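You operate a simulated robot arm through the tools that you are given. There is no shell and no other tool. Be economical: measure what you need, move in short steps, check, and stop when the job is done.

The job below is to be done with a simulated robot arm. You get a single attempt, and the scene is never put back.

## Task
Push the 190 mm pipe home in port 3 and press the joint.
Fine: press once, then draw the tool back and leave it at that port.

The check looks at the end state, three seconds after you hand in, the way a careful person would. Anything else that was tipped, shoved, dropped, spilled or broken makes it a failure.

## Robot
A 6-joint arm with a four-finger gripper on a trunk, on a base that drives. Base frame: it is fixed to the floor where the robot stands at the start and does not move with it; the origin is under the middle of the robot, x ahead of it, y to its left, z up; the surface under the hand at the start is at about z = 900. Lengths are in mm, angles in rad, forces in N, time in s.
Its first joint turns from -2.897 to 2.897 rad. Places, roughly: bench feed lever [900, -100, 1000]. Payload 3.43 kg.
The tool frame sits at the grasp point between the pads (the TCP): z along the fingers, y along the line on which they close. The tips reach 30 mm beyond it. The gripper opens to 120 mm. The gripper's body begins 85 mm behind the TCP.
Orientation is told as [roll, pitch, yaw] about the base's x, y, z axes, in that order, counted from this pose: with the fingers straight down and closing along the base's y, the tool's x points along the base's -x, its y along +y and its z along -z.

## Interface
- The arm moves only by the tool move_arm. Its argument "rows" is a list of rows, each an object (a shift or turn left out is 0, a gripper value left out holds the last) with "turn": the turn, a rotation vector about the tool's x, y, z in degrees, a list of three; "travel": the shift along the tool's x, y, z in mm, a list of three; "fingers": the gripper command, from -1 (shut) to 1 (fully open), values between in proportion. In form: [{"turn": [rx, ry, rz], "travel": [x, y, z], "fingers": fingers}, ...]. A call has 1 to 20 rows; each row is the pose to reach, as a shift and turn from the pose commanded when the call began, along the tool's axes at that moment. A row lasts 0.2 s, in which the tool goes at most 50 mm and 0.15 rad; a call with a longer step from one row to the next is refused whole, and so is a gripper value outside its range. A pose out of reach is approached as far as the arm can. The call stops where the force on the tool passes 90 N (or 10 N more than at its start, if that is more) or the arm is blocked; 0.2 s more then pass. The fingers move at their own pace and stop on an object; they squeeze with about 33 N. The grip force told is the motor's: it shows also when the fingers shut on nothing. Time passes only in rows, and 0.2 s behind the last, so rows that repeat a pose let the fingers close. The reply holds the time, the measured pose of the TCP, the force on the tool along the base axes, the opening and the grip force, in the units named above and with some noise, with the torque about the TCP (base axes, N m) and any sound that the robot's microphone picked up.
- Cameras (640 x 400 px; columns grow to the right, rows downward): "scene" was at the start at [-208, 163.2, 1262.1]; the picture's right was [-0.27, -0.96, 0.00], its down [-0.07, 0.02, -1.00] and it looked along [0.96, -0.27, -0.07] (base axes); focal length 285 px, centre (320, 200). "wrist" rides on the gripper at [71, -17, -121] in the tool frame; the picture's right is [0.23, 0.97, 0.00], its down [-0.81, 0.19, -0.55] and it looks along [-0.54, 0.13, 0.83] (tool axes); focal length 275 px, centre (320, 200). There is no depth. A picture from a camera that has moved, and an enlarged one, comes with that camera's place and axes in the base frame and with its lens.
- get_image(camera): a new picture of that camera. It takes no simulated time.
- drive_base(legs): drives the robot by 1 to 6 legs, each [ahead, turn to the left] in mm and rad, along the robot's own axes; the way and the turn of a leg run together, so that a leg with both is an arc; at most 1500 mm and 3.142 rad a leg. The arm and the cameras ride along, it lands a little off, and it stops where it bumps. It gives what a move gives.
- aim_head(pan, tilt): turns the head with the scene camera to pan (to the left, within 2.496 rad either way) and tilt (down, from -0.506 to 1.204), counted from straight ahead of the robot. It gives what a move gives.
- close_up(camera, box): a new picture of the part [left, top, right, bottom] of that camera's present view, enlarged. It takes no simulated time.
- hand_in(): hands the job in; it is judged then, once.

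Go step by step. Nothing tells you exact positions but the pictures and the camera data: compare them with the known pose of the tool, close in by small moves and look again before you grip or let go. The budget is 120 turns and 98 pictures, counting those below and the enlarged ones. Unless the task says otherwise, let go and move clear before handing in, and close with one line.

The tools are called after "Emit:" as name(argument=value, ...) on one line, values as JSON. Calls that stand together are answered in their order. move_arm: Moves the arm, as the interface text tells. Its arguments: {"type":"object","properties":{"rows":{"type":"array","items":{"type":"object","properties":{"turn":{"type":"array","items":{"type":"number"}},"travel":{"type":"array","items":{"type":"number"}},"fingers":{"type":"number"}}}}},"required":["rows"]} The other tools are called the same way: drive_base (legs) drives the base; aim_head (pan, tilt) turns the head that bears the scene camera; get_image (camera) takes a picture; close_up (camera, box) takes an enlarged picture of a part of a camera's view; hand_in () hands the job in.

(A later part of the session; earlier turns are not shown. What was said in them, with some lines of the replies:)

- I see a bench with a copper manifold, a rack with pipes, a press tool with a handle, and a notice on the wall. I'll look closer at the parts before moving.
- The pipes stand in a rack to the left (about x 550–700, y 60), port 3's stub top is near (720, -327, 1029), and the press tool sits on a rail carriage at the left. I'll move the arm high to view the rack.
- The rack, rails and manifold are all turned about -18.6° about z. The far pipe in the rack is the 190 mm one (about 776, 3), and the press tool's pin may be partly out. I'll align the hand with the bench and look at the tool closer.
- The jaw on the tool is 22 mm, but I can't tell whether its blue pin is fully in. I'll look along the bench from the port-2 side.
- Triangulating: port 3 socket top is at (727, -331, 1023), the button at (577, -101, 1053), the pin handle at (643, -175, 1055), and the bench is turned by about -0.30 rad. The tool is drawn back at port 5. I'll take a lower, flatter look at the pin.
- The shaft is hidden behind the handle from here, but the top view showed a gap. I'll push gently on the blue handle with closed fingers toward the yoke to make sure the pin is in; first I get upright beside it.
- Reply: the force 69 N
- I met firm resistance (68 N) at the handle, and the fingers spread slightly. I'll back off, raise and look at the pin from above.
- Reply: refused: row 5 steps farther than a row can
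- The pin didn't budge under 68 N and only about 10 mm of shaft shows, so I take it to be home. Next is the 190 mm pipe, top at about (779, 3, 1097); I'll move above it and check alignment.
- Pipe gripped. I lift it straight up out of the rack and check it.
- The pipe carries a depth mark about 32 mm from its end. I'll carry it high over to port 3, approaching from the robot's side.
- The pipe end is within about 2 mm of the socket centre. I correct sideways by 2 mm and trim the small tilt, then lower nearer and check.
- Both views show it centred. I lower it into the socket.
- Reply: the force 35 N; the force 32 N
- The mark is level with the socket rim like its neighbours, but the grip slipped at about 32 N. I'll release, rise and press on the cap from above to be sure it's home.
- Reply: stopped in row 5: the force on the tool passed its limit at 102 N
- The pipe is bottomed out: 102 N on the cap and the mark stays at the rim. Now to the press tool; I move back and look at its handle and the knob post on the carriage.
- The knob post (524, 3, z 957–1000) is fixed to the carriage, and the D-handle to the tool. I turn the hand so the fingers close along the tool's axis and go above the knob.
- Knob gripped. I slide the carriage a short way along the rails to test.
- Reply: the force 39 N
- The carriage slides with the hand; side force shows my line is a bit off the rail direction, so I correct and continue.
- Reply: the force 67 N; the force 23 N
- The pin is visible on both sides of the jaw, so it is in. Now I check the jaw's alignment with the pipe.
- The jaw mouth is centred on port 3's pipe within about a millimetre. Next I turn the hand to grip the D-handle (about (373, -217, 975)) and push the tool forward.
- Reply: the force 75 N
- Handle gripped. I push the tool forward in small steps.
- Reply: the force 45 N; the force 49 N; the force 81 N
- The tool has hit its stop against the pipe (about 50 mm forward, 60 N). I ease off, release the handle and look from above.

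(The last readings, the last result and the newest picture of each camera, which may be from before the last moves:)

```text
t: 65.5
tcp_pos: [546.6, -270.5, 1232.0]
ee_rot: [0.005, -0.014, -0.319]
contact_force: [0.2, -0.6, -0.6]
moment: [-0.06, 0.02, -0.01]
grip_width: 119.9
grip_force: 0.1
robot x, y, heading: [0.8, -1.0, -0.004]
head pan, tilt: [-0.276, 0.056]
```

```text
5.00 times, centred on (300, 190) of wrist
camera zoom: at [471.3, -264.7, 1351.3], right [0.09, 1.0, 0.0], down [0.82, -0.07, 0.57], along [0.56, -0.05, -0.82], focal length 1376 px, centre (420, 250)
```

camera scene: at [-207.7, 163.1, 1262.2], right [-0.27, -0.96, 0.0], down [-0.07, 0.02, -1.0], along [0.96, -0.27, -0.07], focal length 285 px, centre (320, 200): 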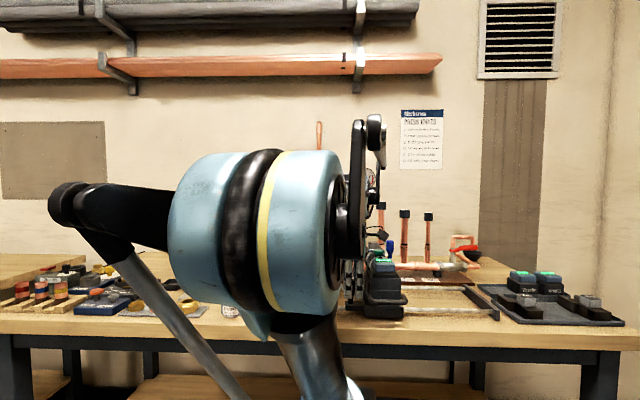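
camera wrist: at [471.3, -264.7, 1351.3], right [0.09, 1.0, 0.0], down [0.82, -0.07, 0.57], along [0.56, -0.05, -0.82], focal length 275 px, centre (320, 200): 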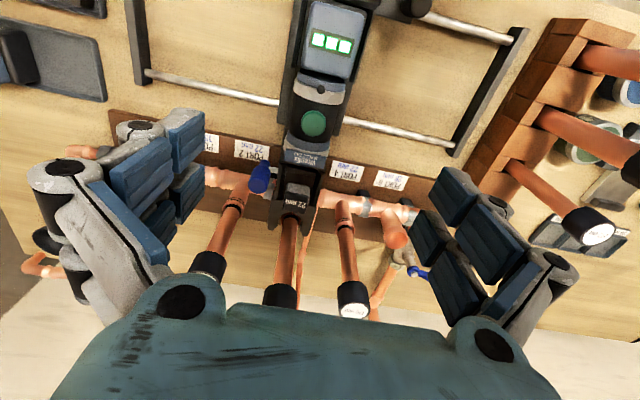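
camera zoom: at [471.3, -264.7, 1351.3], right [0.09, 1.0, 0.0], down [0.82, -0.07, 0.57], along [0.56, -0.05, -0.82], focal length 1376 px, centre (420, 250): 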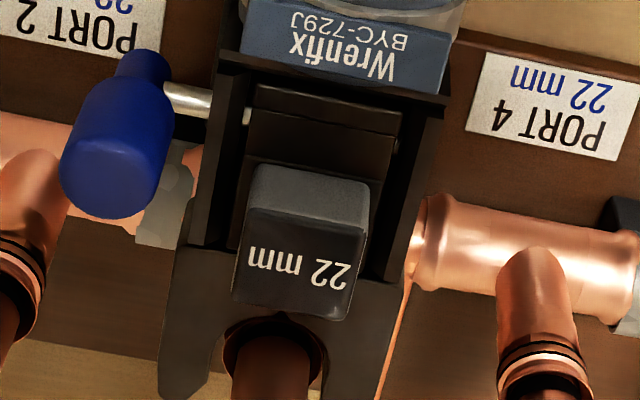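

The jaw is square on the bead with the rim centred in its mouth. Now to the green button at about (572, -279, 1053): I close the fingers and come down above it.

Emit:
move_arm(rows=[{"travel": [-13, 0, 20], "fingers": -1}, {"travel": [-26.8, 0, 50]}, {"travel": [-26.8, 0, 90]}, {"travel": [-26.8, 0, 125]}, {"travel": [-26.8, 0, 135]}, {"travel": [-26.8, 0, 135]}])

Emit:
close_up(camera="scene", box=[350, 200, 430, 300])

Emit:
get_image(camera="wrist")

```text
t: 66.9
tcp_pos: [573.1, -278.2, 1096.1]
ee_rot: [0.006, -0.015, -0.318]
contact_force: [0.3, -0.3, 0.2]
moment: [-0.02, 0.02, 0.01]
grip_width: 0.1
grip_force: 32.6
robot x, y, heading: [-0.3, -3.7, 0.001]
head pan, tilt: [-0.276, 0.056]
```

```text
4.00 times, centred on (390, 250) of scene
camera zoom: at [-207.9, 163.2, 1262.1], right [-0.27, -0.96, 0.0], down [-0.07, 0.02, -1.0], along [0.96, -0.27, -0.07], focal length 1141 px, centre (40, 0)
```

zoom: 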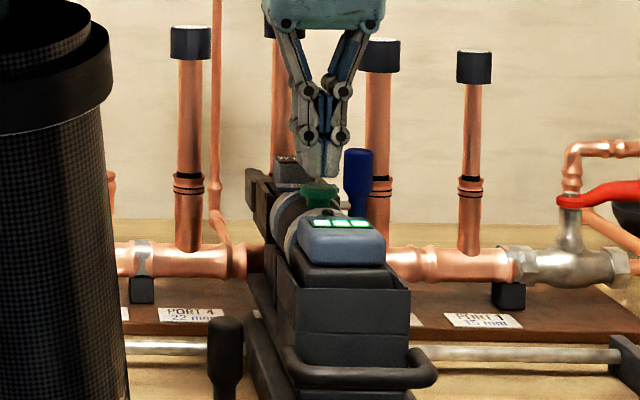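

```text
13 pictures are left
camera wrist: at [498.6, -273.0, 1216.6], right [0.09, 1.0, 0.0], down [0.82, -0.07, 0.57], along [0.56, -0.05, -0.82], focal length 275 px, centre (320, 200)
```

wrist: 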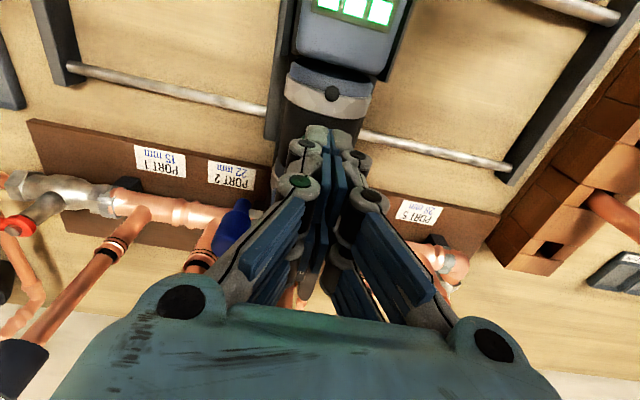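

Emit:
move_arm(rows=[{"travel": [0, 0, 5], "fingers": -1}, {"travel": [0, 0, 9]}, {"travel": [0, 0, 12]}, {"travel": [0, 0, 15]}, {"travel": [0, 0, 17]}, {"travel": [0, 0, 17]}, {"travel": [0, 0, 17]}, {"travel": [0, 0, 17]}, {"travel": [0, 0, 17]}, {"travel": [0, 0, 17]}, {"travel": [0, 0, 17]}, {"travel": [0, 0, 17]}, {"travel": [0, 0, 17]}, {"travel": [0, 0, 17]}, {"travel": [0, 0, 17]}, {"travel": [0, 0, 17]}, {"travel": [0, 0, 17]}, {"travel": [0, 0, 17]}, {"travel": [0, 0, 17]}, {"travel": [0, 0, 17]}])

```text
t: 71.1
tcp_pos: [573.0, -278.0, 1080.7]
ee_rot: [0.006, -0.012, -0.318]
contact_force: [-1.1, -0.3, 1.8]
moment: [-0.03, 0.04, 0.02]
grip_width: 5.8
grip_force: 33.5
robot x, y, heading: [-0.3, -2.5, -0.001]
head pan, tilt: [-0.276, 0.056]
heard: click
```

I heard a click. I check the jaw and the tool before doing anything else.

Emit:
get_image(camera="wrist")

Emit:
close_up(camera="scene", box=[360, 210, 420, 280])

```text
12 pictures are left
camera wrist: at [498.4, -273.2, 1200.0], right [0.09, 1.0, 0.0], down [0.82, -0.07, 0.57], along [0.56, -0.05, -0.82], focal length 275 px, centre (320, 200)
```

wrist: 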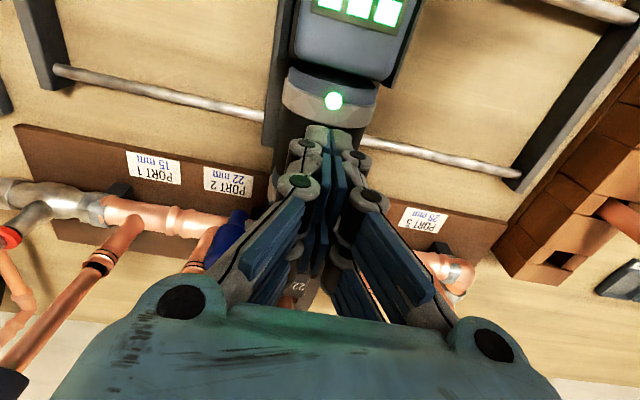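

```text
5.71 times, centred on (390, 245) of scene
camera zoom: at [-208.0, 163.2, 1262.1], right [-0.27, -0.96, 0.0], down [-0.07, 0.02, -1.0], along [0.96, -0.27, -0.07], focal length 1631 px, centre (-80, -57)
```

zoom: 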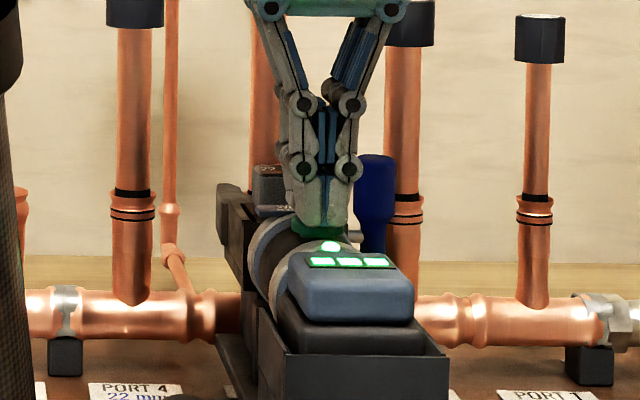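

The tool's indicator lamp now glows green. I hold a few seconds longer so the cycle surely completes.

Emit:
move_arm(rows=[{"travel": [0, 0, 0], "fingers": -1}, {"travel": [0, 0, 0]}, {"travel": [0, 0, 0]}, {"travel": [0, 0, 0]}, {"travel": [0, 0, 0]}, {"travel": [0, 0, 0]}, {"travel": [0, 0, 0]}, {"travel": [0, 0, 0]}, {"travel": [0, 0, 0]}, {"travel": [0, 0, 0]}, {"travel": [0, 0, 0]}, {"travel": [0, 0, 0]}, {"travel": [0, 0, 0]}, {"travel": [0, 0, 0]}, {"travel": [0, 0, 0]}, {"travel": [0, 0, 0]}, {"travel": [0, 0, 0]}, {"travel": [0, 0, 0]}, {"travel": [0, 0, 0]}, {"travel": [0, 0, 0]}])

Emit:
close_up(camera="scene", box=[360, 210, 420, 280])

```text
t: 75.3
tcp_pos: [574.1, -279.4, 1081.1]
ee_rot: [0.006, -0.014, -0.317]
contact_force: [-0.8, 0.4, 2.6]
moment: [-0.02, 0.0, 0.01]
grip_width: 5.8
grip_force: 32.9
robot x, y, heading: [3.4, 0.6, 0.003]
head pan, tilt: [-0.276, 0.056]
```

```text
5.71 times, centred on (390, 245) of scene
camera zoom: at [-208.0, 163.2, 1262.1], right [-0.27, -0.96, 0.0], down [-0.07, 0.02, -1.0], along [0.96, -0.27, -0.07], focal length 1631 px, centre (-80, -57)
```

zoom: 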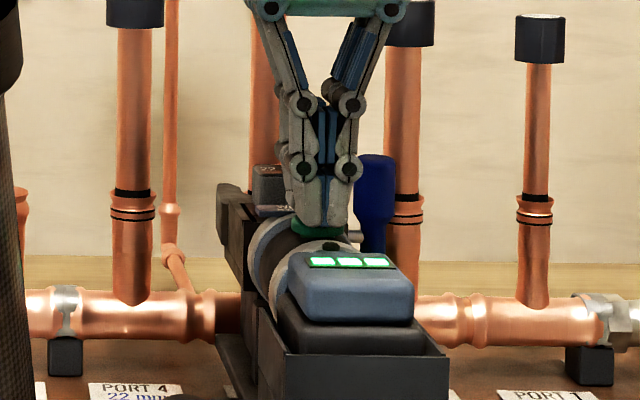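

The lamp went out again — the cycle has run its course. I lift off and look at the joint.

Emit:
move_arm(rows=[{"travel": [0, 0, -40], "fingers": -1}, {"travel": [0, 0, -80]}, {"travel": [0, 0, -120]}, {"travel": [27, 0, -150], "fingers": 1}, {"travel": [27, 0, -150]}, {"travel": [27, 0, -150]}, {"travel": [27, 0, -150]}])

Emit:
close_up(camera="wrist", box=[250, 90, 360, 230])

```text
t: 76.9
tcp_pos: [546.5, -271.2, 1229.8]
ee_rot: [0.005, -0.013, -0.319]
contact_force: [-0.7, -0.2, 0.6]
moment: [-0.03, -0.01, 0.01]
grip_width: 120.1
grip_force: 0.2
robot x, y, heading: [0.5, 2.7, -0.004]
head pan, tilt: [-0.276, 0.056]
```

```text
2.86 times, centred on (305, 160) of wrist
camera zoom: at [470.9, -264.4, 1349.2], right [0.09, 1.0, 0.0], down [0.82, -0.07, 0.57], along [0.56, -0.05, -0.82], focal length 786 px, centre (363, 314)
```

zoom: 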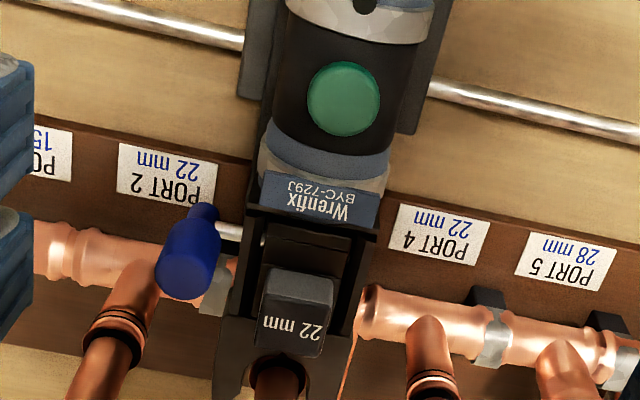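

The cycle is done and the jaw has reopened. I go back to the D-handle to draw the tool back.

Emit:
move_arm(rows=[{"travel": [11, 0, 0], "turn": [0, 0, -7.5], "fingers": -0.4}, {"travel": [22, 0, 0], "turn": [0, 0, -15]}, {"travel": [33, 0, 0], "turn": [0, 0, -22.5]}, {"travel": [44, 0, 0], "turn": [0, 0, -30]}, {"travel": [55, -1, 0], "turn": [0, 0, -37.5]}, {"travel": [66, -2, 0], "turn": [0, 0, -45]}, {"travel": [77, -3, 0], "turn": [0, 0, -52.5]}, {"travel": [88, -4, 0], "turn": [0, 0, -60]}, {"travel": [99, -4.6, 10], "turn": [0, 0, -67.5]}, {"travel": [110, -4.6, 20], "turn": [0, 0, -75]}, {"travel": [121, -4.6, 30], "turn": [0, 0, -82.5]}, {"travel": [131.7, -4.6, 40], "turn": [0, 0, -90]}, {"travel": [131.7, -4.6, 80], "turn": [0, 0, -90]}, {"travel": [131.7, -4.6, 120], "turn": [0, 0, -90]}, {"travel": [131.7, -4.6, 160], "turn": [0, 0, -90]}, {"travel": [131.7, -4.6, 200], "turn": [0, 0, -90]}, {"travel": [131.7, -4.6, 205], "turn": [0, 0, -90]}, {"travel": [131.7, -4.6, 205], "turn": [0, 0, -90]}])

Emit:
get_image(camera="wrist")

```text
t: 80.7
tcp_pos: [422.6, -234.3, 1022.6]
ee_rot: [-0.013, -0.006, 1.252]
contact_force: [0.4, 0.4, -0.1]
moment: [-0.01, 0.02, 0.02]
grip_width: 36.0
grip_force: 0.1
robot x, y, heading: [1.2, -2.4, 0.002]
head pan, tilt: [-0.276, 0.056]
```

```text
8 pictures are left
camera wrist: at [414.3, -307.4, 1142.9], right [-1.0, 0.09, -0.01], down [0.06, 0.83, 0.55], along [0.06, 0.55, -0.83], focal length 275 px, centre (320, 200)
```

wrist: 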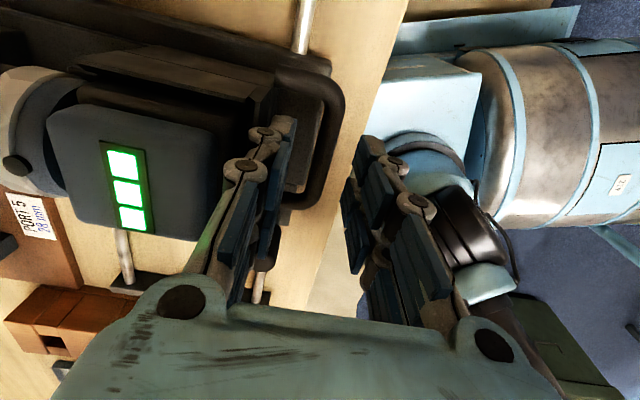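

Emit:
move_arm(rows=[{"travel": [1, 2, 12], "fingers": -0.4}, {"travel": [1, 2, 25]}, {"travel": [1, 2, 36]}, {"travel": [1, 2, 36]}, {"travel": [1, 2, 36], "fingers": -1}, {"travel": [1, 2, 36]}, {"travel": [1, 2, 36]}])

```text
t: 82.3
tcp_pos: [421.2, -234.1, 987.9]
ee_rot: [-0.014, -0.004, 1.253]
contact_force: [-0.8, 1.3, -6.9]
moment: [0.07, -0.03, -1.8]
grip_width: 12.2
grip_force: 44.9
robot x, y, heading: [2.2, -1.4, 0.0]
head pan, tilt: [-0.276, 0.056]
```

Gripped cleanly. I draw the tool back by about 48 mm.

Emit:
move_arm(rows=[{"travel": [0, 5, 0], "fingers": -1}, {"travel": [0, 12, 0]}, {"travel": [0, 20, 0]}, {"travel": [0, 28, 0]}, {"travel": [0, 36, 0]}, {"travel": [0, 43, 0]}, {"travel": [0, 48, 0]}, {"travel": [0, 48, 0]}])

Emit:
close_up(camera="scene", box=[340, 200, 440, 320])

```text
t: 84.1
tcp_pos: [375.9, -219.4, 986.4]
ee_rot: [-0.015, -0.006, 1.253]
contact_force: [-3.8, 0.3, -6.9]
moment: [0.15, 0.0, -1.83]
grip_width: 12.7
grip_force: 45.0
robot x, y, heading: [-3.0, 1.6, 0.005]
head pan, tilt: [-0.276, 0.056]
```

```text
3.33 times, centred on (390, 260) of scene
camera zoom: at [-208.0, 163.2, 1262.1], right [-0.27, -0.96, 0.0], down [-0.07, 0.02, -1.0], along [0.96, -0.27, -0.07], focal length 951 px, centre (87, 0)
```

zoom: 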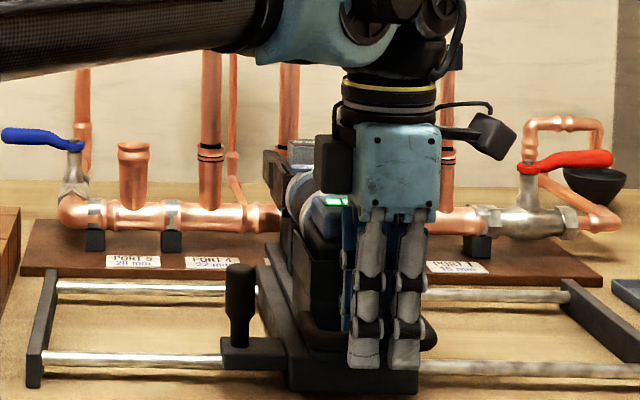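

Emit:
move_arm(rows=[{"travel": [0, 2, 0], "fingers": -1}, {"travel": [0, 3, 0]}, {"travel": [0, 3, 0]}])

```text
t: 84.9
tcp_pos: [375.3, -219.0, 987.5]
ee_rot: [-0.014, -0.006, 1.254]
contact_force: [9.8, -2.2, 2.5]
moment: [0.21, -0.26, -1.88]
grip_width: 12.5
grip_force: 45.2
robot x, y, heading: [2.6, 0.4, 0.001]
head pan, tilt: [-0.276, 0.056]
```

The tool is back at its rear stop. I release, rise and look at the pressed joint.

Emit:
move_arm(rows=[{"travel": [0, -1, 0], "fingers": -0.4}, {"travel": [0, -1, 0]}, {"travel": [0, -1, -35]}, {"travel": [0, -1, -80]}, {"travel": [0, -1, -125]}, {"travel": [0, 0, -170], "turn": [0, 0, 7]}, {"travel": [0, -10, -210], "turn": [0, 0, 14]}, {"travel": [0, -25, -250], "turn": [0, 0, 22]}, {"travel": [0, -40, -250], "turn": [0, 0, 30]}, {"travel": [0, -55, -250], "turn": [0, 0, 38]}, {"travel": [0, -70, -250], "turn": [0, 0, 46]}, {"travel": [0, -85, -250], "turn": [0, 0, 54]}, {"travel": [0, -100, -250], "turn": [0, 0, 62]}, {"travel": [0, -115, -250], "turn": [0, 0, 70]}, {"travel": [0, -130, -250], "turn": [0, 0, 78], "fingers": 1}, {"travel": [0, -150, -250], "turn": [0, 0, 85]}, {"travel": [0, -170, -250], "turn": [0, 0, 90]}, {"travel": [0, -170, -250], "turn": [0, 0, 90]}])

Emit:
close_up(camera="wrist", box=[220, 140, 380, 290])

Emit:
close_up(camera="scene", box=[340, 190, 440, 310])

```text
t: 88.7
tcp_pos: [531.8, -271.8, 1238.9]
ee_rot: [0.006, -0.014, -0.319]
contact_force: [0.1, 0.1, -0.1]
moment: [-0.01, 0.01, 0.08]
grip_width: 120.0
grip_force: 0.0
robot x, y, heading: [-0.5, -2.2, 0.003]
head pan, tilt: [-0.276, 0.056]
```

```text
2.67 times, centred on (300, 215) of wrist
camera zoom: at [455.6, -266.3, 1357.9], right [0.09, 1.0, 0.0], down [0.82, -0.07, 0.57], along [0.56, -0.05, -0.82], focal length 734 px, centre (373, 160)
```

zoom: 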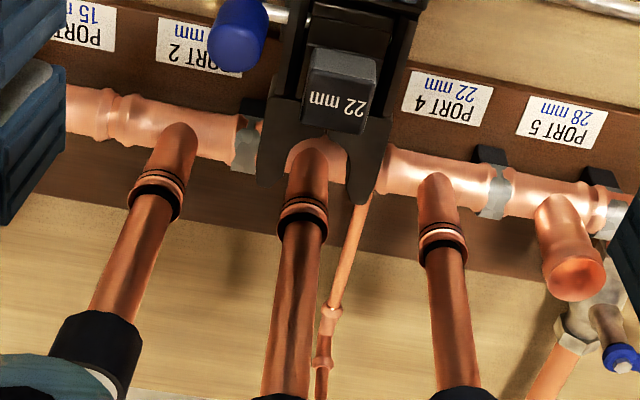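

```text
3.33 times, centred on (390, 250) of scene
camera zoom: at [-208.0, 163.2, 1262.1], right [-0.27, -0.96, 0.0], down [-0.07, 0.02, -1.0], along [0.96, -0.27, -0.07], focal length 951 px, centre (87, 33)
```

zoom: 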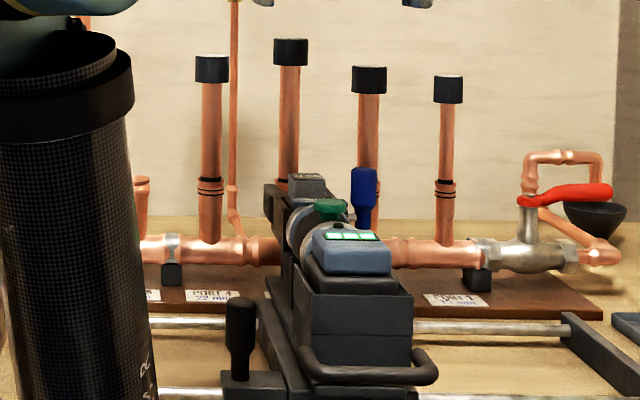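

The port 3 joint now shows the same double pressed ring as its neighbours. The tool is drawn back at port 3 and the hand is clear, so I hand in.

Emit:
hand_in()

```text
The job is handed in.
```

The 190 mm pipe is pushed home to its mark in port 3, the joint is pressed with one full cycle, and the tool is drawn back and left at port 3.
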